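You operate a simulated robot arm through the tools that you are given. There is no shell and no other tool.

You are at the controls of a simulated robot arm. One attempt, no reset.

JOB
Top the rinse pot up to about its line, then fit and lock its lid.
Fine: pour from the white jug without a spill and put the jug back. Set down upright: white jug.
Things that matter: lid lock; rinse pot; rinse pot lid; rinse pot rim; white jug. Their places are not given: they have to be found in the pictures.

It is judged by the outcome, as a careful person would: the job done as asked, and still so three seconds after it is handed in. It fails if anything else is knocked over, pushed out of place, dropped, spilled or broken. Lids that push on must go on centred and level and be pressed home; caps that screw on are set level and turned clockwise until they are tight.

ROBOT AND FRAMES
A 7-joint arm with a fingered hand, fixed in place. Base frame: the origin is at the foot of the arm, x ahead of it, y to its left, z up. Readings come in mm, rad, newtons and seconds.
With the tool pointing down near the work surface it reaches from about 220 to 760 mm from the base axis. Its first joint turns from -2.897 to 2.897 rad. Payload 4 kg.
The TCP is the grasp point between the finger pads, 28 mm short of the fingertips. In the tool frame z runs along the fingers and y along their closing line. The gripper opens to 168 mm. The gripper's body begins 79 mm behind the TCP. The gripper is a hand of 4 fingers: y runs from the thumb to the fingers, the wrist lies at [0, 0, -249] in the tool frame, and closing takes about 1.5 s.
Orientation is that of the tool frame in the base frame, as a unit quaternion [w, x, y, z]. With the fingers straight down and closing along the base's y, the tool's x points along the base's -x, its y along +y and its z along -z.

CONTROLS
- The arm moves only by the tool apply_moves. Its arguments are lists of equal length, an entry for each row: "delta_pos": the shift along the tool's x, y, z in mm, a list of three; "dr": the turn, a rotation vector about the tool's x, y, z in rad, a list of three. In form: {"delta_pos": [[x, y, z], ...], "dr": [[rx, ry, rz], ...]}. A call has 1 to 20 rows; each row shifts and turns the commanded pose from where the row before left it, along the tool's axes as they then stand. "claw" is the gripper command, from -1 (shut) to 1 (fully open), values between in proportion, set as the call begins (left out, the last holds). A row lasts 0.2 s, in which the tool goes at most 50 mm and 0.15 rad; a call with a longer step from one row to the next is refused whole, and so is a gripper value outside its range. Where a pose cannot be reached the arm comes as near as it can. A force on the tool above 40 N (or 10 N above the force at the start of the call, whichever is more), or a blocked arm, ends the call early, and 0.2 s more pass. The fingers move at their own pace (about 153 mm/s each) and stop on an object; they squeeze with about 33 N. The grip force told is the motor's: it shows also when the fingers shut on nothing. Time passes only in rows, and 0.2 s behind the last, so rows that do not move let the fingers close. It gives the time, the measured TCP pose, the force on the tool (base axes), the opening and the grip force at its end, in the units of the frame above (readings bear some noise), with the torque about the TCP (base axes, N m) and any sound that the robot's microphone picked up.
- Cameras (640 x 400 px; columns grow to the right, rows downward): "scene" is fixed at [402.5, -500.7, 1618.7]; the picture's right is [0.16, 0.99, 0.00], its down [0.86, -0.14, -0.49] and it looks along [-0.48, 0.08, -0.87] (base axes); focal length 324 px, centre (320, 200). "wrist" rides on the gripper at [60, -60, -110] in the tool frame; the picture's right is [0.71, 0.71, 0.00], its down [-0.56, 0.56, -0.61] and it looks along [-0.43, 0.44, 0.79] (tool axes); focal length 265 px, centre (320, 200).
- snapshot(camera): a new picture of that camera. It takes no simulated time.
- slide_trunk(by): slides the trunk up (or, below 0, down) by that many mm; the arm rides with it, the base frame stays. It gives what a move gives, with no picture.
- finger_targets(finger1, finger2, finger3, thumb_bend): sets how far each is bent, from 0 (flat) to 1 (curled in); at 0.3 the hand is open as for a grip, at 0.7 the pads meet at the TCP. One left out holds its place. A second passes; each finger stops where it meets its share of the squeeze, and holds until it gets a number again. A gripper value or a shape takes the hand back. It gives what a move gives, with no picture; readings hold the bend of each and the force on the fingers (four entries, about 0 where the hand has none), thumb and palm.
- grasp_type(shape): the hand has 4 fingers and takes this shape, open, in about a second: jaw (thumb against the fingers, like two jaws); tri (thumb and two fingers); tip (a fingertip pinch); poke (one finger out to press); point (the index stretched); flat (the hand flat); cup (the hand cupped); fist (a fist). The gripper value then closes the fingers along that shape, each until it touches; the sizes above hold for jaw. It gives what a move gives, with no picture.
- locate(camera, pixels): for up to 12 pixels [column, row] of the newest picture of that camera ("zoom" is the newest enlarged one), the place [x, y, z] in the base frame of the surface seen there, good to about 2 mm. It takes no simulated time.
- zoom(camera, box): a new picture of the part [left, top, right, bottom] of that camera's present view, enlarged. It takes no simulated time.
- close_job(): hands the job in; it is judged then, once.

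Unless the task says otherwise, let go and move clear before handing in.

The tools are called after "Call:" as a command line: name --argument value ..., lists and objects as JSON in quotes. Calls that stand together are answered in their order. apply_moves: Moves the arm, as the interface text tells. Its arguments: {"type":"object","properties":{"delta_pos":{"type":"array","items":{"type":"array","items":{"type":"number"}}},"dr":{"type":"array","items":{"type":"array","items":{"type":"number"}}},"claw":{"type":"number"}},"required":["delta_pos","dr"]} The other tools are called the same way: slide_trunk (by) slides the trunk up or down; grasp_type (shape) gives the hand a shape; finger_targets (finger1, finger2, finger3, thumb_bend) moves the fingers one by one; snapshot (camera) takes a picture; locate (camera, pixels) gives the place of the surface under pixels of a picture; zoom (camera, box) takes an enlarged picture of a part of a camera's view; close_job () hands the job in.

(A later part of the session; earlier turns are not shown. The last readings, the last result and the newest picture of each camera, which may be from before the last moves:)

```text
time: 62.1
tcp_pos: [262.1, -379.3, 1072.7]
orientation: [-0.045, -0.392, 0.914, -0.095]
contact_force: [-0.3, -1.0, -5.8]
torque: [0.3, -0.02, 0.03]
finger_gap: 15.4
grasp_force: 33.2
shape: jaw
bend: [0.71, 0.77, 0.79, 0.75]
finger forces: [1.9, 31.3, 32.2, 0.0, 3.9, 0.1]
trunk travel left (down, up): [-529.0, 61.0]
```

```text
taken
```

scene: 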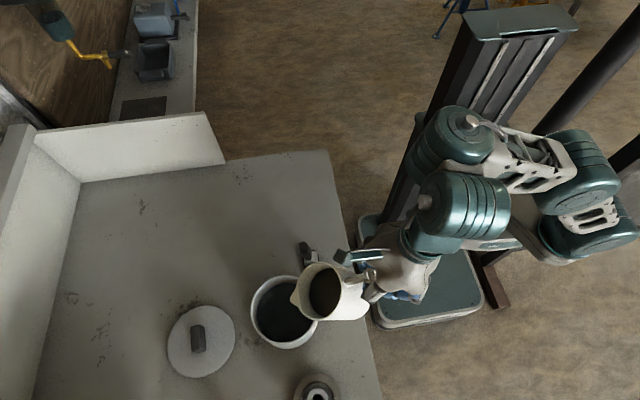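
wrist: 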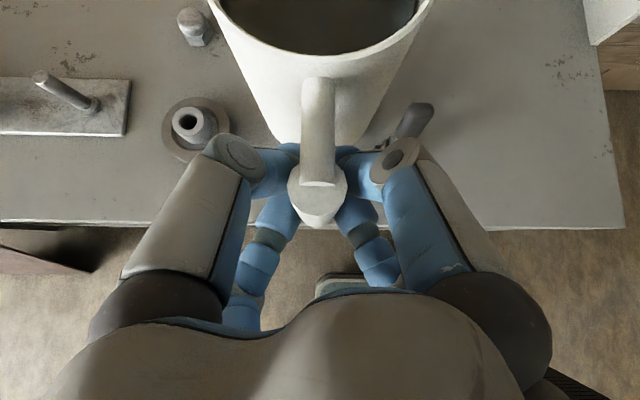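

Back in place: spout ≈(266,-531,1027), tilt 35°, trunk -61. Next 5° of tilt with a pause.

Call:
apply_moves --delta_pos '[[2.23, -2.1, -3.52], [2.23, -2.1, -3.52], [0, 0, 0], [0, 0, 0], [0, 0, 0]]' --dr '[[-0.0301, -0.0316, -0.0003], [-0.0301, -0.0316, -0.0003], [0, 0, 0], [0, 0, 0], [0, 0, 0]]'

Call:
zoom --camera "scene" --box '[240, 240, 368, 360]'

Call:
locate --camera "zoom" --pixels '[[200, 260], [250, 300], [220, 220], [190, 240], [280, 200]]'

```text
time: 63.3
tcp_pos: [263.7, -384.0, 1081.0]
orientation: [-0.028, -0.393, 0.917, -0.056]
contact_force: [0.9, -0.4, -5.4]
torque: [0.2, -0.02, 0.01]
finger_gap: 15.8
grasp_force: 32.5
shape: jaw
bend: [0.71, 0.77, 0.79, 0.75]
finger forces: [1.4, 31.9, 32.8, 0.1, 3.3, 0.0]
trunk travel left (down, up): [-529.0, 61.0]
```

```text
3.33 times, centred on (304, 300) of scene
```

zoom: 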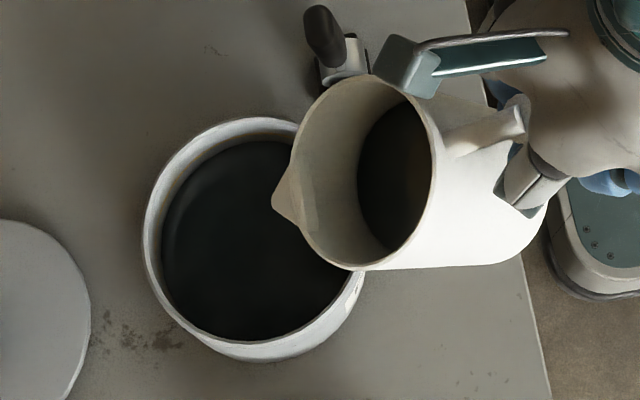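

```text
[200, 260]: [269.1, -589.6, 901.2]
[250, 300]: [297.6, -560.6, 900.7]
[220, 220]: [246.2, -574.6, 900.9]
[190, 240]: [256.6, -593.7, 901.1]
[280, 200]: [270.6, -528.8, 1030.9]
```

Level is 901 at 40° tilt, rising about 1.6 mm per degree; I need about 917. I'll tilt 5° more.

Call:
apply_moves --delta_pos '[[2.3, -2.15, -4.2], [2.3, -2.15, -4.2], [0, 0, 0], [0, 0, 0], [0, 0, 0]]' --dr '[[-0.0301, -0.0316, -0.0003], [-0.0301, -0.0316, -0.0003], [0, 0, 0], [0, 0, 0], [0, 0, 0]]'

Call:
zoom --camera "scene" --box '[240, 240, 368, 360]'

Call:
locate --camera "zoom" --pixels '[[200, 260], [250, 300], [220, 220], [190, 240], [240, 160]]'

```text
time: 64.5
tcp_pos: [262.7, -389.2, 1089.2]
orientation: [-0.01, -0.394, 0.919, -0.014]
contact_force: [-0.7, -0.3, -4.4]
torque: [0.13, -0.01, -0.01]
finger_gap: 15.5
grasp_force: 32.9
shape: jaw
bend: [0.71, 0.77, 0.79, 0.75]
finger forces: [1.2, 32.5, 33.1, 0.0, 2.9, 0.0]
trunk travel left (down, up): [-529.0, 61.0]
```

```text
3.33 times, centred on (304, 300) of scene
```

zoom: 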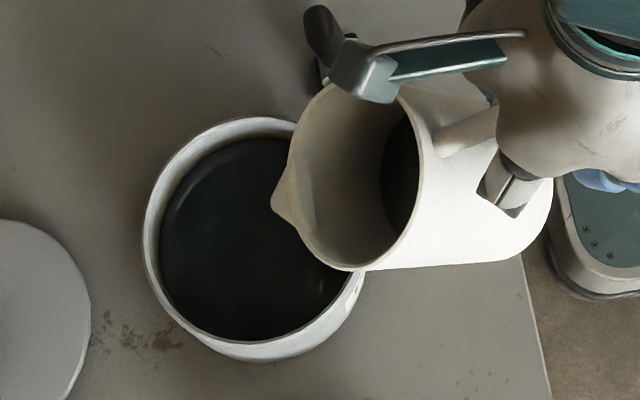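

```text
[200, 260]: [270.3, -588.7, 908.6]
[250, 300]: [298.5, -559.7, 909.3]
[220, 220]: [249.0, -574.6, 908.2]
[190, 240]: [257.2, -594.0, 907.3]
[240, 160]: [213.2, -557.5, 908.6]
```

Level ≈908.5 at 45° tilt. Another 5° should bring it to about 916.

Call:
apply_moves --delta_pos '[[2.4, -2.25, -5.0], [2.4, -2.25, -5.0], [0, 0, 0], [0, 0, 0], [0, 0, 0]]' --dr '[[-0.0301, -0.0316, -0.0003], [-0.0301, -0.0316, -0.0003], [0, 0, 0], [0, 0, 0], [0, 0, 0]]'

Call:
zoom --camera "scene" --box '[240, 240, 368, 360]'

Call:
locate --camera "zoom" --pixels '[[200, 260], [250, 300], [220, 220], [190, 240], [240, 160], [180, 250]]'

```text
time: 65.7
tcp_pos: [269.1, -395.0, 1093.1]
orientation: [-0.006, -0.394, 0.919, -0.007]
contact_force: [0.1, -0.1, -3.7]
torque: [0.1, 0.01, 0.01]
finger_gap: 15.6
grasp_force: 32.8
shape: jaw
bend: [0.71, 0.77, 0.79, 0.75]
finger forces: [1.1, 32.7, 33.2, 0.0, 2.8, 0.1]
out of reach, approached as far as the arm can: row 1, 2
trunk travel left (down, up): [-529.0, 61.0]
```

```text
3.33 times, centred on (304, 300) of scene
```

zoom: 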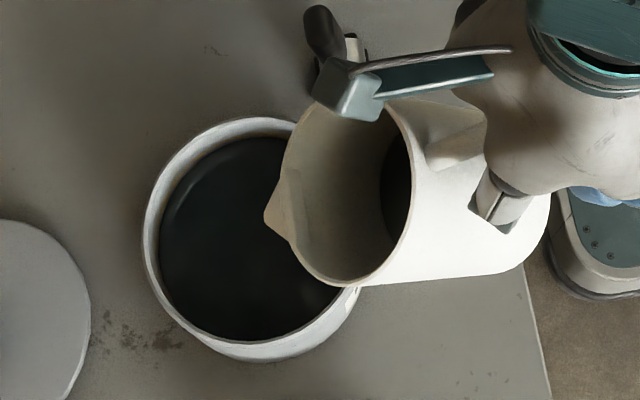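

```text
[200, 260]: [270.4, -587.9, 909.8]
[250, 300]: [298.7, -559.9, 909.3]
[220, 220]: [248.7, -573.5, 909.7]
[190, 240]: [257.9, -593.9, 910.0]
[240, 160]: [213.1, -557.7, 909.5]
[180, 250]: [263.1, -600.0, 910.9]
```

Reach limit again at ≈46°, level ≈910. I'll raise the trunk by 50 more and lower with the arm, then continue the tilt.

Call:
slide_trunk --by 50

Call:
apply_moves --delta_pos '[[0.1, 1.9, 12.5], [0.1, 1.9, 12.5], [0.1, 1.9, 12.5], [0.1, 1.9, 12.5], [0, 0, 0]]' --dr '[[0, 0, 0], [0, 0, 0], [0, 0, 0], [0, 0, 0], [0, 0, 0]]'

Call:
snapshot --camera "scene"

```text
time: 66.6
tcp_pos: [270.5, -394.3, 1143.8]
orientation: [-0.006, -0.394, 0.919, -0.008]
contact_force: [0.1, -0.2, -3.6]
torque: [0.13, 0.01, -0.03]
finger_gap: 15.6
grasp_force: 33.3
shape: jaw
bend: [0.71, 0.77, 0.79, 0.75]
finger forces: [1.1, 32.7, 33.2, 0.0, 2.9, 0.0]
trunk travel left (down, up): [-579.0, 11.0]
```

```text
time: 67.8
tcp_pos: [262.2, -391.3, 1094.0]
orientation: [-0.006, -0.394, 0.919, -0.007]
contact_force: [-0.1, -0.6, -3.9]
torque: [0.15, -0.01, 0.0]
finger_gap: 15.6
grasp_force: 33.0
shape: jaw
bend: [0.71, 0.77, 0.79, 0.75]
finger forces: [0.9, 32.9, 33.5, 0.0, 2.7, 0.0]
trunk travel left (down, up): [-579.0, 11.0]
```

```text
taken
```

scene: 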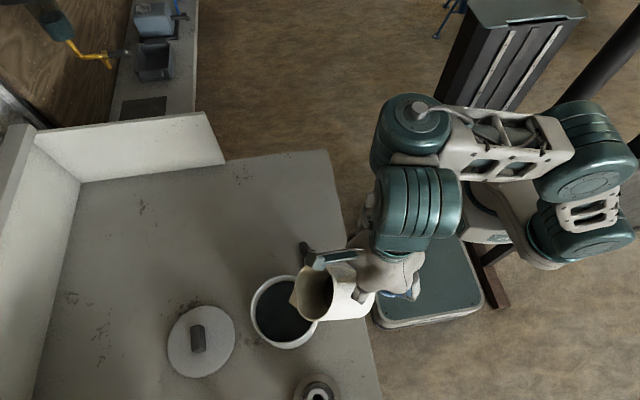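

Pose regained at (262,-391,1094). Continuing the tilt by 2.5° steps with pauses.

Call:
apply_moves --delta_pos '[[2.5, -2.3, -5.5], [0, 0, 0], [2.5, -2.3, -5.5], [0, 0, 0], [0, 0, 0]]' --dr '[[-0.0301, -0.0316, -0.0003], [0, 0, 0], [-0.0301, -0.0316, -0.0003], [0, 0, 0], [0, 0, 0]]'

Call:
zoom --camera "scene" --box '[240, 240, 368, 360]'

Call:
locate --camera "zoom" --pixels '[[200, 260], [250, 300], [220, 220], [190, 240], [240, 160], [180, 250]]'

```text
time: 69.0
tcp_pos: [262.2, -396.6, 1104.7]
orientation: [0.011, -0.395, 0.918, 0.032]
contact_force: [0.7, 0.5, -3.6]
torque: [0.07, 0.03, 0.02]
finger_gap: 15.4
grasp_force: 33.3
shape: jaw
bend: [0.71, 0.77, 0.79, 0.75]
finger forces: [0.6, 33.5, 34.0, 0.1, 2.3, 0.0]
trunk travel left (down, up): [-579.0, 11.0]
```

```text
3.33 times, centred on (304, 300) of scene
```

zoom: 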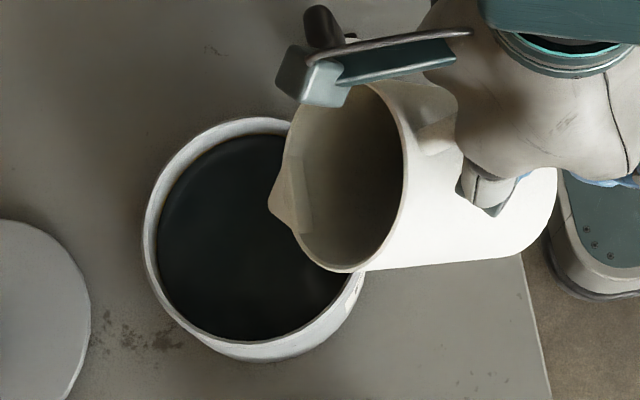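

```text
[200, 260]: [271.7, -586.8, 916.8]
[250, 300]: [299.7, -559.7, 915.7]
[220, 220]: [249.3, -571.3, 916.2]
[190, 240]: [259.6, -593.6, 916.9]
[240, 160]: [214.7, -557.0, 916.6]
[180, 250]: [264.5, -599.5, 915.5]
```

The level reads ≈916.3, right at the line (≈916.7). Now I'll tilt the jug back about its spout, raising it a little so its bottom clears the rim.

Call:
apply_moves --delta_pos '[[-2.08, 1.98, 0.14], [-2.08, 1.98, 0.14], [-2.08, 1.98, 0.14], [-2.08, 1.98, 0.14], [-2.08, 1.98, 0.14], [-2.08, 1.98, 0.14], [0, 0, 0]]' --dr '[[0.0301, 0.0316, 0.0003], [0.0301, 0.0316, 0.0003], [0.0301, 0.0316, 0.0003], [0.0301, 0.0316, 0.0003], [0.0301, 0.0316, 0.0003], [0.0301, 0.0316, 0.0003], [0, 0, 0]]'

Call:
zoom --camera "scene" --box '[240, 240, 368, 360]'

Call:
locate --camera "zoom" --pixels '[[200, 260], [250, 300], [220, 220], [190, 240], [240, 170], [180, 250]]'

```text
time: 70.6
tcp_pos: [263.5, -380.2, 1104.3]
orientation: [-0.041, -0.392, 0.915, -0.088]
contact_force: [-0.1, -0.3, -3.3]
torque: [0.16, 0.04, 0.0]
finger_gap: 15.2
grasp_force: 32.8
shape: jaw
bend: [0.71, 0.77, 0.79, 0.75]
finger forces: [0.5, 33.4, 34.0, 0.1, 2.5, 0.0]
trunk travel left (down, up): [-579.0, 11.0]
```

```text
3.33 times, centred on (304, 300) of scene
```

zoom: 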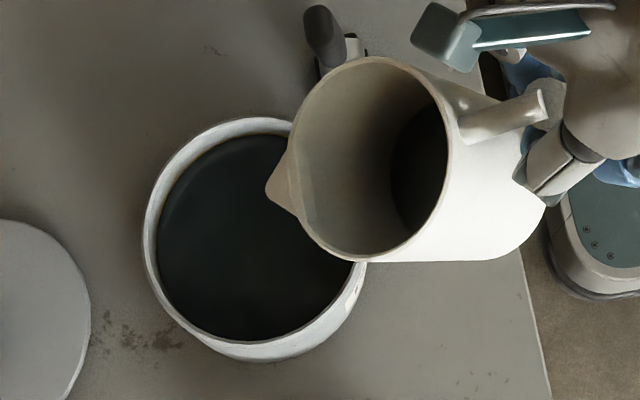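

```text
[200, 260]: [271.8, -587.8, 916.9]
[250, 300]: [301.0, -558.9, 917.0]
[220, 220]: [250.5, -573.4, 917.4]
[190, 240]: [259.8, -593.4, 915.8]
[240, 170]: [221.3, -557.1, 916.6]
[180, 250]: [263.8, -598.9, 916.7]
```

Level holds at ≈916.8, on the line. I'll keep untilting while raising, lowering the trunk as needed for the outward wrist posture.

Call:
apply_moves --delta_pos '[[-0.28, 0.3, -3.47], [-0.28, 0.3, -3.47], [-0.28, 0.3, -3.47], [-0.28, 0.3, -3.47], [0, 0, 0]]' --dr '[[0.0301, 0.0316, 0.0003], [0.0301, 0.0316, 0.0003], [0.0301, 0.0316, 0.0003], [0.0301, 0.0316, 0.0003], [0, 0, 0]]'

Call:
slide_trunk --by -50

```text
time: 71.8
tcp_pos: [263.9, -377.8, 1117.0]
orientation: [-0.075, -0.386, 0.904, -0.167]
contact_force: [0.2, 0.7, -3.4]
torque: [0.17, -0.01, -0.03]
finger_gap: 15.2
grasp_force: 32.7
shape: jaw
bend: [0.71, 0.77, 0.79, 0.75]
finger forces: [0.6, 33.7, 34.2, 0.0, 2.7, 0.1]
trunk travel left (down, up): [-579.0, 11.0]
```

```text
time: 72.7
tcp_pos: [264.7, -376.4, 1067.5]
orientation: [-0.075, -0.388, 0.904, -0.166]
contact_force: [-1.2, 0.1, -2.3]
torque: [0.14, 0.02, -0.02]
finger_gap: 15.2
grasp_force: 33.2
shape: jaw
bend: [0.71, 0.77, 0.79, 0.75]
finger forces: [0.4, 33.6, 34.2, 0.0, 2.6, 0.0]
trunk travel left (down, up): [-529.0, 61.0]
```

Tilt is now ≈26° with the spout at z≈1046. Continuing to untilt with more raising.

Call:
apply_moves --delta_pos '[[2.52, -2.34, -7.33], [2.52, -2.34, -7.33], [2.52, -2.34, -7.33], [2.52, -2.34, -7.33], [0, 0, 0]]' --dr '[[0.0301, 0.0316, 0.0003], [0.0301, 0.0316, 0.0003], [0.0301, 0.0316, 0.0003], [0.0301, 0.0316, 0.0003], [0, 0, 0]]'

Call:
snapshot --camera "scene"

```text
time: 73.9
tcp_pos: [273.9, -390.7, 1108.7]
orientation: [-0.109, -0.379, 0.887, -0.243]
contact_force: [0.2, 0.6, -3.1]
torque: [0.18, 0.01, 0.04]
finger_gap: 15.1
grasp_force: 33.0
shape: jaw
bend: [0.71, 0.77, 0.79, 0.75]
finger forces: [0.5, 33.8, 34.4, 0.0, 2.7, 0.1]
out of reach, approached as far as the arm can: row 1, 2, 3, 4
trunk travel left (down, up): [-529.0, 61.0]
```

```text
taken
```

scene: 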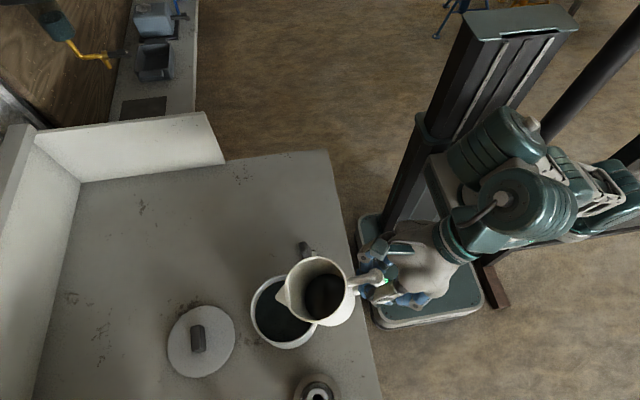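

The jug is at ≈16° tilt with little liquid left, its bottom near z≈1000, and the arm is at its reach limit here. I'll carry it sideways off the pot toward its home before changing the trunk height.

Call:
apply_moves --delta_pos '[[15.3, 2.5, 5.67], [15.3, 2.5, 5.67], [15.3, 2.5, 5.67], [15.3, 2.5, 5.67], [15.3, 2.5, 5.67], [15.3, 2.5, 5.67], [15.3, 2.5, 5.67], [15.3, 2.5, 5.67], [15.3, 2.5, 5.67], [15.3, 2.5, 5.67], [0, 0, 0]]' --dr '[[0, 0, 0], [0, 0, 0], [0, 0, 0], [0, 0, 0], [0, 0, 0], [0, 0, 0], [0, 0, 0], [0, 0, 0], [0, 0, 0], [0, 0, 0], [0, 0, 0]]'

Call:
snapshot --camera "scene"

```text
time: 76.3
tcp_pos: [150.2, -499.9, 1107.9]
orientation: [-0.108, -0.379, 0.886, -0.244]
contact_force: [0.2, -0.9, -2.6]
torque: [0.15, 0.03, -0.02]
finger_gap: 15.1
grasp_force: 33.6
shape: jaw
bend: [0.71, 0.77, 0.79, 0.75]
finger forces: [0.3, 34.3, 34.6, 0.1, 2.7, 0.0]
trunk travel left (down, up): [-529.0, 61.0]
```

```text
taken
```

scene: 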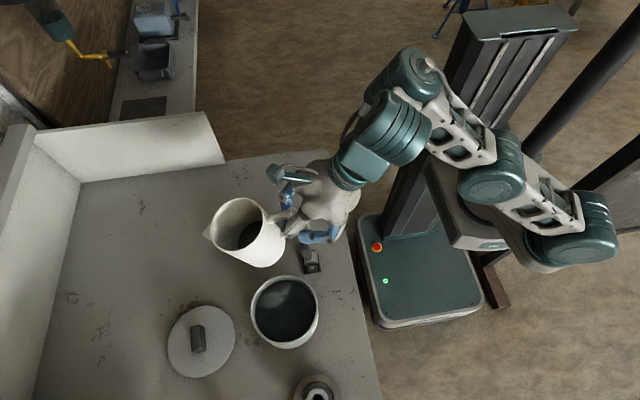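

The jug is clear of pot and lock. I'll carry it on to about (100,-555), over empty table.

Call:
apply_moves --delta_pos '[[15, 1.5, 6.2], [15, 1.5, 6.2], [15, 1.5, 6.2], [15, 1.5, 6.2], [0, 0, 0]]' --dr '[[0, 0, 0], [0, 0, 0], [0, 0, 0], [0, 0, 0], [0, 0, 0]]'

Call:
slide_trunk --by -70

```text
time: 77.5
tcp_pos: [103.8, -546.0, 1104.3]
orientation: [-0.108, -0.379, 0.886, -0.244]
contact_force: [0.8, -0.1, -2.7]
torque: [0.18, 0.0, 0.03]
finger_gap: 15.5
grasp_force: 33.5
shape: jaw
bend: [0.71, 0.77, 0.79, 0.75]
finger forces: [0.4, 34.2, 34.6, 0.0, 2.7, 0.0]
trunk travel left (down, up): [-529.0, 61.0]
```

```text
time: 78.6
tcp_pos: [103.4, -546.9, 1036.2]
orientation: [-0.108, -0.379, 0.886, -0.245]
contact_force: [-0.8, 0.1, -4.1]
torque: [0.19, 0.0, 0.03]
finger_gap: 15.4
grasp_force: 33.8
shape: jaw
bend: [0.71, 0.77, 0.79, 0.75]
finger forces: [0.3, 34.2, 34.6, 0.0, 2.7, 0.0]
trunk travel left (down, up): [-459.0, 131.0]
```

Trunk at -131, TCP (103,-547,1036). I'll raise with the arm by 70 mm and then rotate the remaining 16° back to exactly the grasp orientation.

Call:
apply_moves --delta_pos '[[5.3, -5, -12], [5.3, -5, -12], [5.3, -5, -12], [5.3, -5, -12], [5.3, -5, -12], [0, 0, 0]]' --dr '[[0, 0, 0], [0, 0, 0], [0, 0, 0], [0, 0, 0], [0, 0, 0], [0, 0, 0]]'

Call:
apply_moves --delta_pos '[[0, 0, 0], [0, 0, 0], [0, 0, 0], [0, 0, 0], [0, 0, 0], [0, 0, 0], [0, 0, 0]]' --dr '[[0.0323, 0.0343, 0.0003], [0.0323, 0.0343, 0.0003], [0.0323, 0.0343, 0.0003], [0.0323, 0.0343, 0.0003], [0.0323, 0.0343, 0.0003], [0.0323, 0.0343, 0.0003], [0, 0, 0]]'

Call:
snapshot --camera "scene"

```text
time: 80.0
tcp_pos: [104.5, -546.0, 1104.7]
orientation: [-0.107, -0.379, 0.886, -0.244]
contact_force: [-0.1, -0.4, -2.3]
torque: [0.2, 0.04, -0.02]
finger_gap: 15.4
grasp_force: 32.9
shape: jaw
bend: [0.71, 0.77, 0.79, 0.75]
finger forces: [0.2, 35.0, 35.1, 0.1, 2.8, 0.0]
trunk travel left (down, up): [-459.0, 131.0]
```

```text
time: 81.6
tcp_pos: [105.1, -547.7, 1105.6]
orientation: [-0.152, -0.363, 0.852, -0.346]
contact_force: [-0.1, 0.0, -3.3]
torque: [0.23, 0.0, 0.03]
finger_gap: 15.3
grasp_force: 32.8
shape: jaw
bend: [0.71, 0.77, 0.79, 0.75]
finger forces: [0.3, 35.0, 35.1, 0.0, 3.0, 0.1]
trunk travel left (down, up): [-459.0, 131.0]
```

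```text
taken
```

scene: 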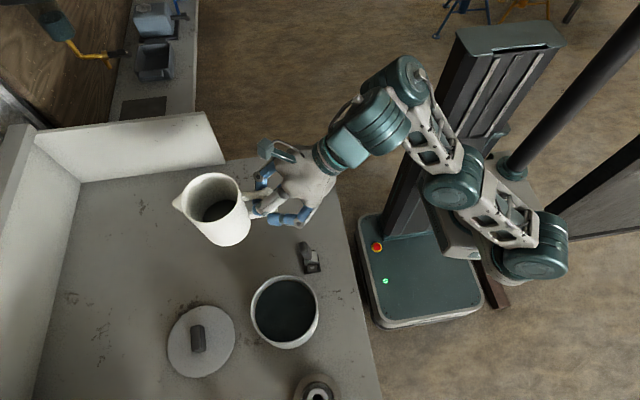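

Nearly upright (about 2.7° to go), jug intact in the hand. I'll lower the trunk 60, then move to above the jug's home spot with the arm.

Call:
slide_trunk --by -60

Call:
apply_moves --delta_pos '[[15.1, -3.8, 0.77], [15.1, -3.8, 0.77], [15.1, -3.8, 0.77], [15.1, -3.8, 0.77], [15.1, -3.8, 0.77], [15.1, -3.8, 0.77], [0, 0, 0], [0, 0, 0]]' --dr '[[0, 0, 0], [0, 0, 0], [0, 0, 0], [0, 0, 0], [0, 0, 0], [0, 0, 0], [0, 0, 0], [0, 0, 0]]'

```text
time: 82.6
tcp_pos: [103.8, -548.1, 1045.5]
orientation: [-0.152, -0.363, 0.851, -0.347]
contact_force: [-0.3, 0.4, -2.3]
torque: [0.26, 0.07, 0.01]
finger_gap: 15.3
grasp_force: 33.1
shape: jaw
bend: [0.71, 0.77, 0.79, 0.75]
finger forces: [0.3, 35.0, 35.2, 0.0, 2.9, 0.1]
trunk travel left (down, up): [-399.0, 191.0]
```

```text
time: 84.4
tcp_pos: [58.3, -608.5, 1098.3]
orientation: [-0.152, -0.364, 0.851, -0.346]
contact_force: [-0.3, 0.2, -2.3]
torque: [0.23, 0.02, -0.01]
finger_gap: 15.3
grasp_force: 32.7
shape: jaw
bend: [0.71, 0.77, 0.79, 0.75]
finger forces: [0.3, 35.3, 35.5, 0.0, 3.2, 0.1]
trunk travel left (down, up): [-399.0, 191.0]
```

Above home at (58,-608,1098). I'll apply the last 2.7° correction and then measure the jug's rim to be sure it's level.

Call:
apply_moves --delta_pos '[[0, 0, 0], [0, 0, 0], [0, 0, 0]]' --dr '[[0.0159, 0.0175, 0.0004], [0.0159, 0.0175, 0.0004], [0, 0, 0]]'

Call:
zoom --camera "scene" --box '[140, 120, 300, 220]'

```text
time: 85.2
tcp_pos: [57.3, -607.9, 1098.2]
orientation: [-0.16, -0.358, 0.844, -0.366]
contact_force: [-0.5, 0.1, -2.4]
torque: [0.21, 0.03, -0.01]
finger_gap: 15.3
grasp_force: 33.1
shape: jaw
bend: [0.71, 0.77, 0.79, 0.75]
finger forces: [0.1, 35.2, 35.6, 0.1, 3.2, 0.1]
trunk travel left (down, up): [-399.0, 191.0]
```

```text
4.00 times, centred on (220, 170) of scene
```

zoom: 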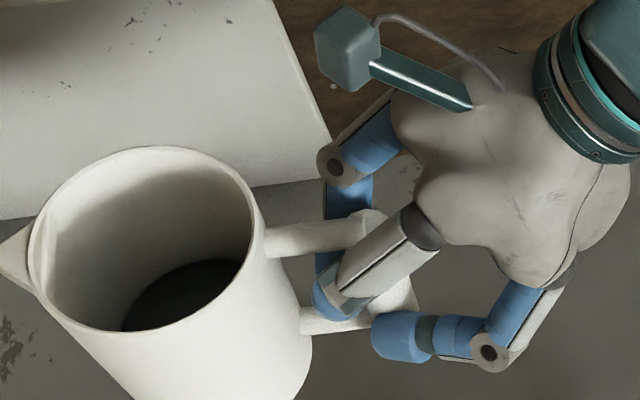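

Call:
locate --camera "zoom" --pixels '[[5, 262], [15, 258], [33, 255], [140, 150], [185, 150], [245, 200], [258, 240], [180, 327], [120, 320], [60, 295], [45, 210], [190, 290]]'

```text
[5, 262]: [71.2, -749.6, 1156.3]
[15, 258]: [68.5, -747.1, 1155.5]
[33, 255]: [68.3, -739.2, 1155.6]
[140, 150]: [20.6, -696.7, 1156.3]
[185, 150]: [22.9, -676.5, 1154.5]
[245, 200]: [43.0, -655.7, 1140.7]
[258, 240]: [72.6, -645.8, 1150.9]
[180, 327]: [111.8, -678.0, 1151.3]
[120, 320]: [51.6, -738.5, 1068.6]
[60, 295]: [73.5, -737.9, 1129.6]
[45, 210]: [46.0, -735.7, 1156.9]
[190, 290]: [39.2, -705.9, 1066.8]
```

The rim now sits about 58 mm above the TCP instead of 51, so the jug slid a few mm in the grip and may lean slightly. I'll measure the rim and bottom more carefully.

Call:
zoom --camera "scene" --box '[130, 145, 226, 225]'

Call:
locate --camera "zoom" --pixels '[[320, 200], [60, 180], [64, 188], [74, 190], [330, 60], [380, 70], [430, 110], [460, 150], [465, 200], [130, 240], [200, 300], [280, 310]]'

```text
5.00 times, centred on (178, 185) of scene
```

zoom: 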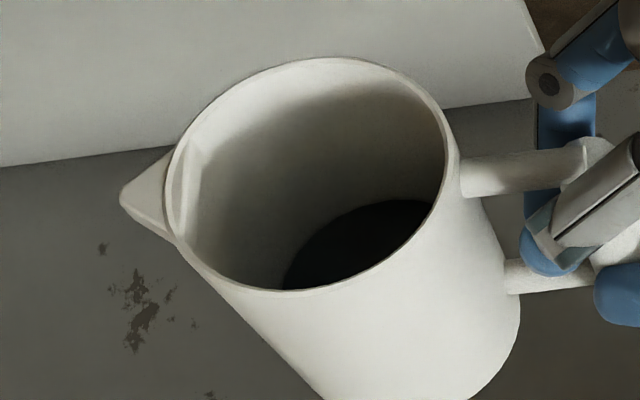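

```text
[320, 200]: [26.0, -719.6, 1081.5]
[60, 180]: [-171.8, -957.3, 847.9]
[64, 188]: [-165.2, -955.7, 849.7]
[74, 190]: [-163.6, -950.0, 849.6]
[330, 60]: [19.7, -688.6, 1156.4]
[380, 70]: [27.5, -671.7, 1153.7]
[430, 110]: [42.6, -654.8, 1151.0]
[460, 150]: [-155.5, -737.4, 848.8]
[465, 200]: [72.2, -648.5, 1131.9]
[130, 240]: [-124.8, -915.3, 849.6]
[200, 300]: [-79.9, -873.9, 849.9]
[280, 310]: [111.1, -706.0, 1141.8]
```

Call:
locate --camera "zoom" --pixels '[[124, 193], [135, 190], [165, 190], [180, 140], [250, 80], [300, 62], [350, 60], [400, 80], [440, 120], [455, 160], [445, 215], [400, 265]]'

Call:
locate --camera "zoom" --pixels '[[340, 287], [280, 290], [220, 270], [180, 235], [168, 205], [310, 260], [350, 240], [400, 215], [360, 270], [420, 205], [480, 160], [560, 155]]'

```text
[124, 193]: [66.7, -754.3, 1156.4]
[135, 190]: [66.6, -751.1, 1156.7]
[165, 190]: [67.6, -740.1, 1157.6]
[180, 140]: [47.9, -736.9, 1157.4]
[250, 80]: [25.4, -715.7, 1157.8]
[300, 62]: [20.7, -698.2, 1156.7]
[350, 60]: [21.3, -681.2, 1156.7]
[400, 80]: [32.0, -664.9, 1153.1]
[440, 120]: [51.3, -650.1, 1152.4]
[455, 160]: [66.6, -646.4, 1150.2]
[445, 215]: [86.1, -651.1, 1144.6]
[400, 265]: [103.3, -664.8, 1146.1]
```

```text
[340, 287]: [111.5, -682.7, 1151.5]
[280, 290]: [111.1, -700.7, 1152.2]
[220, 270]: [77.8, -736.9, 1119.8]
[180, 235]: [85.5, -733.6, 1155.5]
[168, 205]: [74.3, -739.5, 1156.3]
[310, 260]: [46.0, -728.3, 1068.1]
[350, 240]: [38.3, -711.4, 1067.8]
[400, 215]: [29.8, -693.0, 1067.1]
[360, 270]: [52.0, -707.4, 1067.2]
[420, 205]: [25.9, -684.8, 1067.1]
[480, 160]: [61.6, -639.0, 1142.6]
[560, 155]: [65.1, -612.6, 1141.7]
```

Readings suggest the jug leans about 2° (spout side a bit high) and sits some mm higher in the hand. I'll compare the wrist view with the one at grasping.

Call:
snapshot --camera "wrist"

Call:
locate --camera "wrist" --pixels '[[318, 60], [318, 90], [318, 130], [318, 165], [318, 190], [240, 40], [400, 40], [318, 35], [225, 10], [412, 10], [260, 90], [375, 90]]'

```text
taken
```

wrist: 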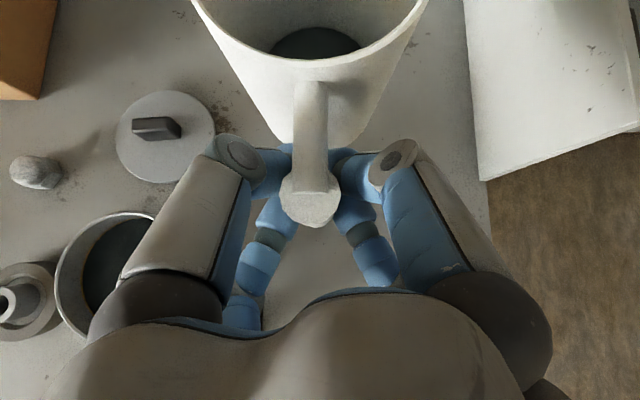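

```text
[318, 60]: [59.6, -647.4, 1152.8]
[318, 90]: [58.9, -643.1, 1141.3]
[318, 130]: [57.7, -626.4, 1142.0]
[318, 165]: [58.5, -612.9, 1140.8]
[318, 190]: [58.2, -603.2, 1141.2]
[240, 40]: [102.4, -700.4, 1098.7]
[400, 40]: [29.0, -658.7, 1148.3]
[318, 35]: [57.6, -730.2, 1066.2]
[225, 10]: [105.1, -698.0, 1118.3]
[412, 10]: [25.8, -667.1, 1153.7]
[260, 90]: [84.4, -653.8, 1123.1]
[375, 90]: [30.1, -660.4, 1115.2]
```

The jug is indeed slightly rotated in the hand, spout up by about 2–3°. I'll correct by tilting 2.3° toward the spout, then lower with the trunk close to the table.

Call:
apply_moves --delta_pos '[[0, 0, 0], [0, 0, 0], [0, 0, 0]]' --dr '[[-0.0138, -0.0145, -0.0001], [-0.0138, -0.0145, -0.0001], [0, 0, 0]]'

Call:
slide_trunk --by -160

Call:
zoom --camera "scene" --box '[165, 190, 285, 265]'

```text
time: 86.0
tcp_pos: [56.5, -607.2, 1098.4]
orientation: [-0.155, -0.362, 0.851, -0.348]
contact_force: [0.1, 0.0, -2.8]
torque: [0.27, -0.02, 0.03]
finger_gap: 15.3
grasp_force: 33.1
shape: jaw
bend: [0.71, 0.77, 0.79, 0.75]
finger forces: [0.2, 35.4, 35.5, 0.1, 3.4, 0.0]
trunk travel left (down, up): [-399.0, 191.0]
```

```text
time: 87.8
tcp_pos: [57.7, -607.2, 939.8]
orientation: [-0.155, -0.363, 0.85, -0.35]
contact_force: [0.0, 0.1, -3.1]
torque: [0.24, 0.04, 0.0]
finger_gap: 15.5
grasp_force: 32.7
shape: jaw
bend: [0.71, 0.77, 0.79, 0.75]
finger forces: [0.3, 35.4, 35.5, 0.1, 3.3, 0.1]
trunk travel left (down, up): [-239.0, 351.0]
```

```text
5.33 times, centred on (225, 228) of scene
```

zoom: 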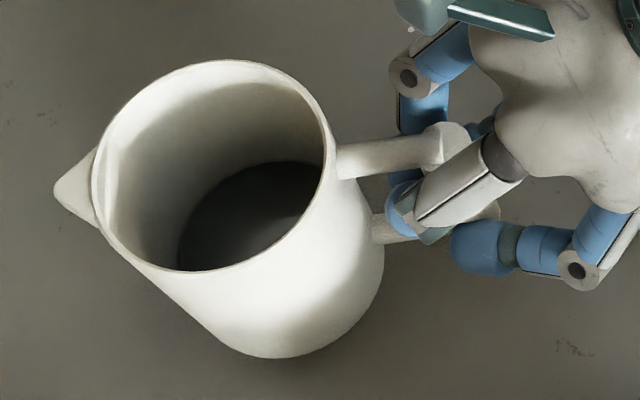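

Call:
locate --camera "zoom" --pixels '[[58, 190], [96, 180], [110, 130], [170, 80], [230, 63], [280, 75], [315, 110], [200, 240], [240, 210], [290, 190], [260, 230], [190, 250]]'

Call:
locate --camera "zoom" --pixels '[[250, 350], [290, 354], [340, 335], [370, 310], [380, 280], [220, 330], [97, 200], [130, 240], [170, 266], [220, 270], [350, 160], [430, 145]]'

```text
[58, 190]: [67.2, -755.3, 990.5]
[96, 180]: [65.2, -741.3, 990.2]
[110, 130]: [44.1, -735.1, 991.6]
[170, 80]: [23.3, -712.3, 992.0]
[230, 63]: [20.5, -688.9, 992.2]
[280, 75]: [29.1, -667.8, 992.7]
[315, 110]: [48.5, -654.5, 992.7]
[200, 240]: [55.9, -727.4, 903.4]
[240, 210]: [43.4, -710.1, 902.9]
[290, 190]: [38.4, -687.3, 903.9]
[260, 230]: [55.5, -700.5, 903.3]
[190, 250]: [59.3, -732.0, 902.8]
```

```text
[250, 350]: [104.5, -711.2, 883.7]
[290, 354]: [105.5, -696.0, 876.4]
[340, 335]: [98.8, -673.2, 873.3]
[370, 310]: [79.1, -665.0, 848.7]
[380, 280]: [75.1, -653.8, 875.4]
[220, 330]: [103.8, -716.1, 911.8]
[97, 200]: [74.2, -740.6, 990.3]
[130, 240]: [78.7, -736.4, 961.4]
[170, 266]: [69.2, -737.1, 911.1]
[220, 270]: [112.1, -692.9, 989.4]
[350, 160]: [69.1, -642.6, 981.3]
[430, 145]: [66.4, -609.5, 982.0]
```

Now it leans about 1.3° the other way, so I'll take back 1.3°, then lower 17 mm with the trunk; the bottom is about 21 mm over the table.

Call:
apply_moves --delta_pos '[[0, 0, 0], [0, 0, 0]]' --dr '[[0.0157, 0.0164, 0.0001], [0, 0, 0]]'

Call:
slide_trunk --by -16

Call:
zoom --camera "scene" --box '[165, 190, 285, 265]'

Call:
locate --camera "zoom" --pixels '[[100, 190], [112, 140], [170, 88], [230, 70], [280, 83], [315, 118], [200, 250], [240, 220], [290, 200], [260, 240], [300, 362], [270, 362]]'

```text
time: 88.4
tcp_pos: [57.6, -608.0, 938.3]
orientation: [-0.158, -0.36, 0.846, -0.36]
contact_force: [0.0, 0.6, -3.8]
torque: [0.28, 0.02, 0.01]
finger_gap: 15.5
grasp_force: 33.0
shape: jaw
bend: [0.71, 0.77, 0.79, 0.75]
finger forces: [0.2, 35.4, 35.5, 0.1, 3.4, 0.1]
trunk travel left (down, up): [-239.0, 351.0]
```

```text
time: 89.0
tcp_pos: [57.8, -606.4, 922.0]
orientation: [-0.158, -0.361, 0.846, -0.359]
contact_force: [-0.1, 0.4, -3.2]
torque: [0.19, -0.01, 0.0]
finger_gap: 15.5
grasp_force: 33.3
shape: jaw
bend: [0.71, 0.77, 0.79, 0.75]
finger forces: [0.2, 35.3, 35.5, 0.1, 3.2, 0.1]
trunk travel left (down, up): [-223.0, 367.0]
```

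```text
5.33 times, centred on (225, 228) of scene
```

zoom: 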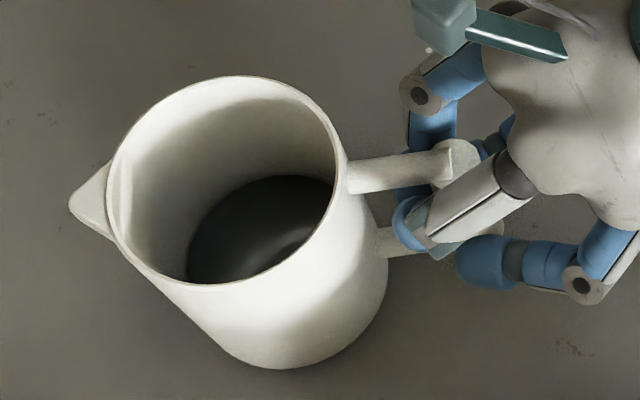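

```text
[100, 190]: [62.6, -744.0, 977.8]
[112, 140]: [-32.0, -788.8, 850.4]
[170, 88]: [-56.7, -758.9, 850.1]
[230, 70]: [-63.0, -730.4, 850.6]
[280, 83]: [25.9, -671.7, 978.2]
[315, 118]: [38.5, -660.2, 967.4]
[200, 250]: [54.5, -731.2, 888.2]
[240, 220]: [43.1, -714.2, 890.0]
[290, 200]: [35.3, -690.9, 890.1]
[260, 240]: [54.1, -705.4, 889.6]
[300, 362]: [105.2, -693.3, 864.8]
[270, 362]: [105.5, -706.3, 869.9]
```

Rim is level at z≈978, so the bottom is about 8 mm above the table. I'll lower 6 mm by trunk, then feel for contact in 1 mm steps with the arm.

Call:
slide_trunk --by -6

Call:
apply_moves --delta_pos '[[-0.53, 0.5, 0.68], [-0.53, 0.5, 0.68], [0, 0, 0]]' --dr '[[0, 0, 0], [0, 0, 0], [0, 0, 0]]'

```text
time: 89.6
tcp_pos: [57.0, -607.0, 916.4]
orientation: [-0.159, -0.36, 0.846, -0.359]
contact_force: [0.2, -0.2, -1.4]
torque: [0.12, -0.07, 0.0]
finger_gap: 15.2
grasp_force: 33.0
shape: jaw
bend: [0.71, 0.77, 0.79, 0.75]
finger forces: [0.1, 35.9, 36.8, 0.1, 2.1, 0.0]
trunk travel left (down, up): [-217.0, 373.0]
```

```text
time: 90.4
tcp_pos: [56.5, -607.0, 915.4]
orientation: [-0.158, -0.361, 0.846, -0.359]
contact_force: [-0.6, 1.8, 2.3]
torque: [0.07, -0.07, 0.06]
finger_gap: 15.2
grasp_force: 32.9
shape: jaw
bend: [0.71, 0.77, 0.79, 0.75]
finger forces: [0.1, 37.5, 38.8, 0.0, 1.1, 0.0]
trunk travel left (down, up): [-217.0, 373.0]
```

The load went from -3.2 N to +2.3 N: the jug is standing on the table. I'll verify it's level and then open the hand.

Call:
zoom --camera "scene" --box '[165, 190, 285, 265]'

Call:
locate --camera "zoom" --pixels '[[104, 195], [118, 145], [180, 92], [235, 78], [290, 92], [325, 128], [215, 250], [250, 225], [300, 205], [265, 240]]'

Call:
apply_moves --delta_pos '[[0, 0, 0], [0, 0, 0], [0, 0, 0], [0, 0, 0], [0, 0, 0], [0, 0, 0]]' --dr '[[0, 0, 0], [0, 0, 0], [0, 0, 0], [0, 0, 0], [0, 0, 0], [0, 0, 0]]' --claw 0.1

Call:
zoom --camera "scene" --box '[165, 190, 285, 265]'

Call:
snapshot --camera "wrist"

```text
5.33 times, centred on (225, 228) of scene
```

zoom: 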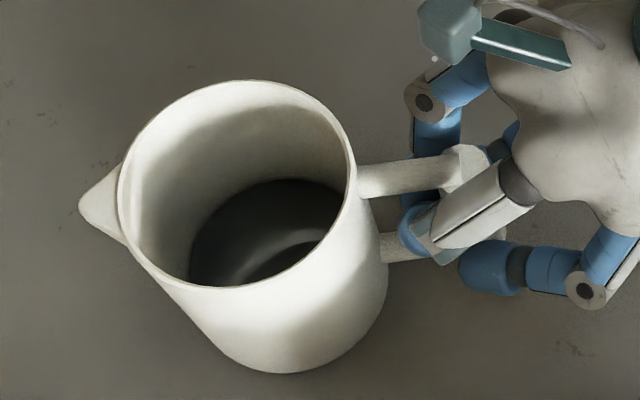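

```text
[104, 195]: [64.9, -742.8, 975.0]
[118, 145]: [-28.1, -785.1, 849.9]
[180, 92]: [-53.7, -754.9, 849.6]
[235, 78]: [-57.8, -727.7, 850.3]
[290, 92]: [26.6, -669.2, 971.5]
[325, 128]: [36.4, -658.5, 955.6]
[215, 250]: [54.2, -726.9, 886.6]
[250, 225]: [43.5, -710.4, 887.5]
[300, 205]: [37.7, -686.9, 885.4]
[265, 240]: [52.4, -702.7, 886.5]
```

```text
time: 91.8
tcp_pos: [56.1, -608.1, 914.9]
orientation: [-0.159, -0.36, 0.846, -0.359]
contact_force: [0.3, 0.3, -0.3]
torque: [0.0, 0.0, -0.01]
finger_gap: 92.0
grasp_force: 0.0
shape: jaw
bend: [0.32, 0.32, 0.32, 0.32]
finger forces: [0.1, 0.0, 0.0, 0.0, 0.0, 0.0]
trunk travel left (down, up): [-217.0, 373.0]
```

```text
5.33 times, centred on (225, 228) of scene
```

zoom: 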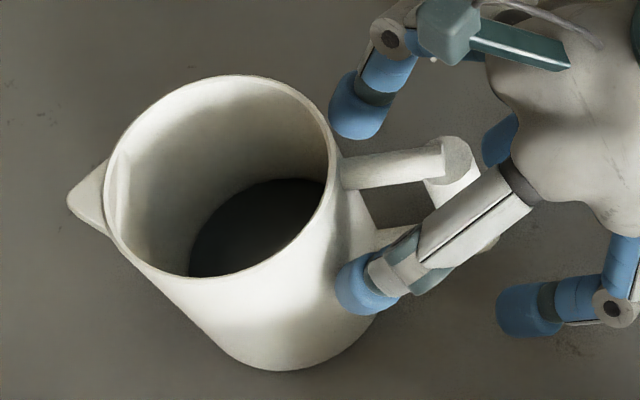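

```text
taken
```

wrist: 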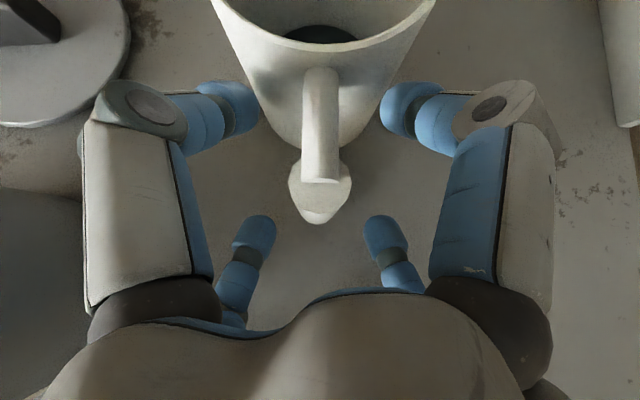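

The hand has released and the jug stands upright on its spot. I'll rise straight up with the trunk, as I came down.

Call:
slide_trunk --by 125

Call:
snapshot --camera "scene"

Call:
zoom --camera "scene" --box '[165, 190, 285, 265]'

Call:
locate --camera "zoom" --pixels '[[72, 205], [105, 195], [115, 150], [160, 95], [225, 78], [280, 90], [315, 130], [200, 245], [260, 215], [300, 195], [450, 150], [330, 150]]'

```text
time: 93.3
tcp_pos: [57.8, -607.3, 1040.4]
orientation: [-0.158, -0.36, 0.846, -0.359]
contact_force: [-0.3, 0.3, -0.3]
torque: [-0.01, -0.05, -0.02]
finger_gap: 92.3
grasp_force: 0.0
shape: jaw
bend: [0.32, 0.32, 0.32, 0.32]
finger forces: [0.0, 0.1, 0.1, 0.0, 0.1, 0.0]
trunk travel left (down, up): [-342.0, 248.0]
```

```text
taken
```

scene: 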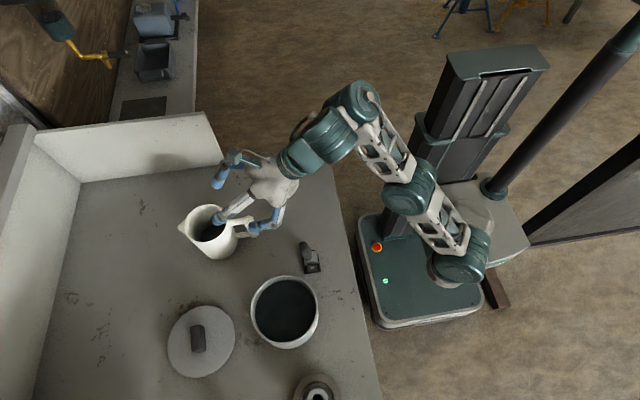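

```text
5.33 times, centred on (225, 228) of scene
```

zoom: 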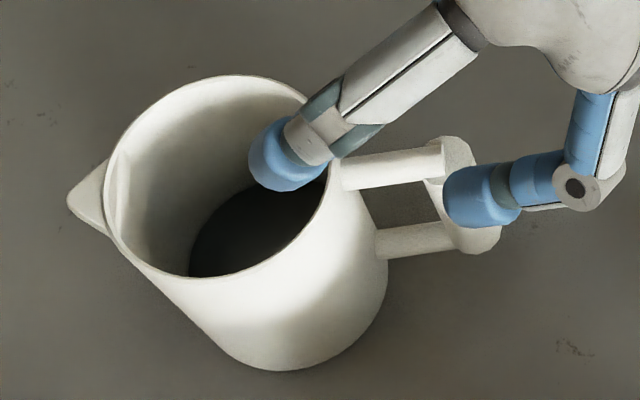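

```text
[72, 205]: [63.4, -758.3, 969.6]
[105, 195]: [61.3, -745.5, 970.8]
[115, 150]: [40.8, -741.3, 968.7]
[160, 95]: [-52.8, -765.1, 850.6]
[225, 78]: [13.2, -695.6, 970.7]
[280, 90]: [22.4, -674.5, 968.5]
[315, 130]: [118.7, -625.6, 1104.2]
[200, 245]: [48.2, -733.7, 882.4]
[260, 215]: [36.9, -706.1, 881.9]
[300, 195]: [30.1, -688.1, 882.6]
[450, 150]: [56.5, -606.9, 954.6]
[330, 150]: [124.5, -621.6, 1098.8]
```

The jug stands level (rim ≈970, liquid ≈882) within a few mm of where it was. Now the lid: I'll zoom in on it and measure the disc and its handle.

Call:
zoom --camera "scene" --box '[158, 295, 246, 385]'

Call:
locate --camera "zoom" --pixels '[[290, 140], [350, 140], [295, 230], [355, 240], [320, 190], [325, 250], [150, 200], [480, 180], [330, 375], [330, 40], [200, 300], [450, 300]]'

Call:
zoom --camera "scene" --box '[245, 265, 325, 355]'

```text
4.44 times, centred on (202, 340) of scene
```

zoom: 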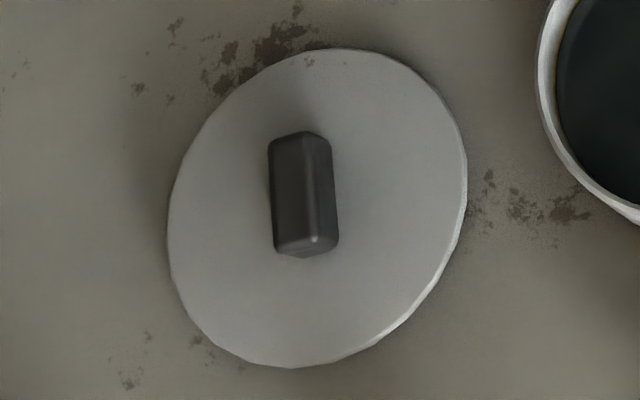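

```text
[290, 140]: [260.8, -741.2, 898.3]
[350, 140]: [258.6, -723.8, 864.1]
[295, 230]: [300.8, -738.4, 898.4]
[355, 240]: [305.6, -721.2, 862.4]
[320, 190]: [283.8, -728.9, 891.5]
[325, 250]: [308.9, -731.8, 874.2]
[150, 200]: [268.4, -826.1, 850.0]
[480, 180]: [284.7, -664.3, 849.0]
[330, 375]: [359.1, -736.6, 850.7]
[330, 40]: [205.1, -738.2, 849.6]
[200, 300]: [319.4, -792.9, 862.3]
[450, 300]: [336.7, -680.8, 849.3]
```

```text
4.44 times, centred on (285, 310) of scene
```

zoom: 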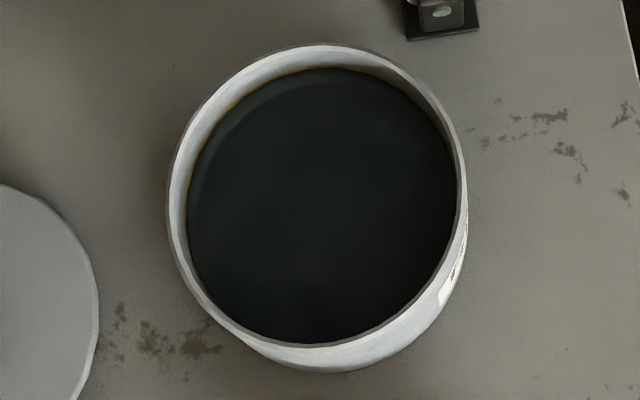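

The water in the pot stands right at its line. I'll measure the lid's edge and the knob faces more exactly.

Call:
zoom --camera "scene" --box '[158, 295, 246, 385]'

Call:
locate --camera "zoom" --pixels '[[175, 220], [460, 190], [345, 54], [295, 360], [210, 120], [430, 110], [220, 335], [430, 290], [464, 210], [172, 260]]'

Call:
locate --camera "zoom" --pixels '[[272, 145], [300, 135], [325, 140], [274, 190], [302, 190], [310, 190], [333, 190], [278, 245], [308, 240], [335, 242], [300, 253], [320, 253]]'

```text
4.44 times, centred on (202, 340) of scene
```

zoom: 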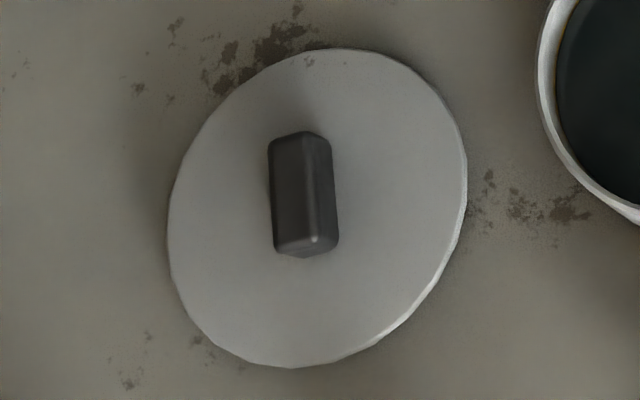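

```text
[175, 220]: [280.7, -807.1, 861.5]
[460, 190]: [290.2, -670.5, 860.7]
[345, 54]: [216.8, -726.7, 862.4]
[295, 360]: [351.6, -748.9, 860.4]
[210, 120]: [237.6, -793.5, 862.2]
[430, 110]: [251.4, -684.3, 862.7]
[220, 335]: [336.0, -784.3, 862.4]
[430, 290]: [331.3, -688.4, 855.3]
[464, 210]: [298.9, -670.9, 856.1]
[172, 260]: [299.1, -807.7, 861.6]
```

```text
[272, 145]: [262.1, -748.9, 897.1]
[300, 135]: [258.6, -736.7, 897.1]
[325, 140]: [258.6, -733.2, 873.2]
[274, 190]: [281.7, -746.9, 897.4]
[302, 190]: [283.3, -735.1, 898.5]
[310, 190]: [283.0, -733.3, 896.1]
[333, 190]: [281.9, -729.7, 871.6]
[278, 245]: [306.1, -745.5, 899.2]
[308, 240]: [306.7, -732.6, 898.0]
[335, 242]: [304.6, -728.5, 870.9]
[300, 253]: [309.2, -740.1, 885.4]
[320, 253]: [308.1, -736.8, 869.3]
```

The lid is a 70 mm-radius disc centred ≈(284,-739), top z≈862, with a knob block ≈52×19 mm at (283,-740), z 862–898, nearly along x. It lies near the reach limit, so a moderate outward tilt will help. First I'll raise the trunk and roll the hand back to square.

Call:
slide_trunk --by 90

Call:
apply_moves --delta_pos '[[0, 0, 0], [0, 0, 0], [0, 0, 0], [0, 0, 0], [0, 0, 0], [0, 0, 0], [0, 0, 0], [0, 0, 0], [0, 0, 0]]' --dr '[[0, 0, 0.098], [0, 0, 0.098], [0, 0, 0.098], [0, 0, 0.098], [0, 0, 0.098], [0, 0, 0.098], [0, 0, 0.098], [0, 0, 0.099], [0, 0, 0]]'

```text
time: 94.6
tcp_pos: [57.1, -608.6, 1129.3]
orientation: [-0.159, -0.361, 0.846, -0.359]
contact_force: [-0.4, -0.2, -0.3]
torque: [-0.01, 0.0, 0.01]
finger_gap: 91.9
grasp_force: 0.0
shape: jaw
bend: [0.32, 0.32, 0.32, 0.32]
finger forces: [0.0, 0.0, 0.0, 0.0, 0.0, 0.0]
trunk travel left (down, up): [-432.0, 158.0]
```

```text
time: 96.6
tcp_pos: [56.1, -607.6, 1128.9]
orientation: [-0.009, -0.009, 0.92, -0.393]
contact_force: [0.4, 0.2, -0.7]
torque: [0.01, 0.0, -0.01]
finger_gap: 92.0
grasp_force: 0.2
shape: jaw
bend: [0.32, 0.32, 0.32, 0.32]
finger forces: [0.2, 0.0, 0.0, 0.0, 0.0, 0.1]
trunk travel left (down, up): [-432.0, 158.0]
```

Rolled back square. I'll now move +x away from the jug while lowering the arm's relative height, toward the space above pot and lid.

Call:
apply_moves --delta_pos '[[-16.9, 6, 6], [-16.9, 6, 6], [-16.9, 6, 6], [-16.9, 6, 6], [-16.9, 6, 6], [-16.9, 6, 6], [-16.9, 6, 6], [-16.9, 6, 6], [-16.9, 6, 6], [0, 0, 0]]' --dr '[[0, 0, 0], [0, 0, 0], [0, 0, 0], [0, 0, 0], [0, 0, 0], [0, 0, 0], [0, 0, 0], [0, 0, 0], [0, 0, 0], [0, 0, 0]]'

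Call:
apply_moves --delta_pos '[[0, 0, 0], [0, 0, 0], [0, 0, 0], [0, 0, 0], [0, 0, 0], [0, 0, 0], [0, 0, 0]]' --dr '[[-0.0765, 0, 0], [-0.0765, 0, 0], [-0.0765, 0, 0], [-0.0765, 0, 0], [-0.0765, 0, 0], [-0.0765, 0, 0], [0, 0, 0]]'

Call:
snapshot --camera "scene"

```text
time: 98.8
tcp_pos: [200.4, -609.7, 1054.7]
orientation: [-0.003, -0.012, 0.92, -0.391]
contact_force: [-0.3, -1.0, -0.8]
torque: [-0.03, -0.01, 0.0]
finger_gap: 92.1
grasp_force: 0.2
shape: jaw
bend: [0.32, 0.32, 0.32, 0.32]
finger forces: [0.1, 0.0, 0.0, 0.1, 0.0, 0.1]
out of reach, approached as far as the arm can: row 9
trunk travel left (down, up): [-432.0, 158.0]
```

```text
time: 100.4
tcp_pos: [199.6, -609.6, 1054.5]
orientation: [-0.011, -0.008, 0.985, -0.172]
contact_force: [-0.1, -0.6, -0.3]
torque: [-0.01, -0.02, 0.02]
finger_gap: 91.9
grasp_force: 0.1
shape: jaw
bend: [0.32, 0.32, 0.32, 0.32]
finger forces: [0.0, 0.0, 0.1, 0.0, 0.0, 0.0]
trunk travel left (down, up): [-432.0, 158.0]
```

```text
taken
```

scene: 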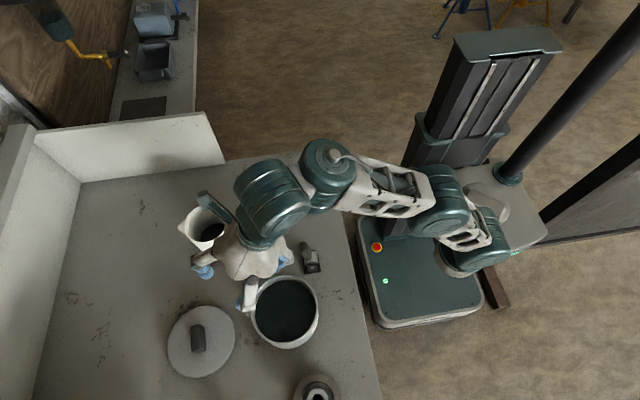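

Tool is at 20° outward tilt at (200,-610,1054). I'll head outward and down toward the lid in stages, watching the reach.

Call:
apply_moves --delta_pos '[[-6.75, -7.3, 12], [-6.75, -7.3, 12], [-6.75, -7.3, 12], [-6.75, -7.3, 12], [-6.75, -7.3, 12], [-6.75, -7.3, 12], [0, 0, 0]]' --dr '[[0, 0, 0], [0, 0, 0], [0, 0, 0], [0, 0, 0], [0, 0, 0], [0, 0, 0], [0, 0, 0]]'

```text
time: 102.0
tcp_pos: [240.4, -675.8, 1000.3]
orientation: [-0.012, -0.007, 0.985, -0.173]
contact_force: [0.2, 0.4, -0.2]
torque: [-0.05, 0.01, 0.01]
finger_gap: 92.5
grasp_force: 0.1
shape: jaw
bend: [0.32, 0.32, 0.32, 0.32]
finger forces: [0.1, 0.0, 0.0, 0.0, 0.1, 0.1]
trunk travel left (down, up): [-432.0, 158.0]
```

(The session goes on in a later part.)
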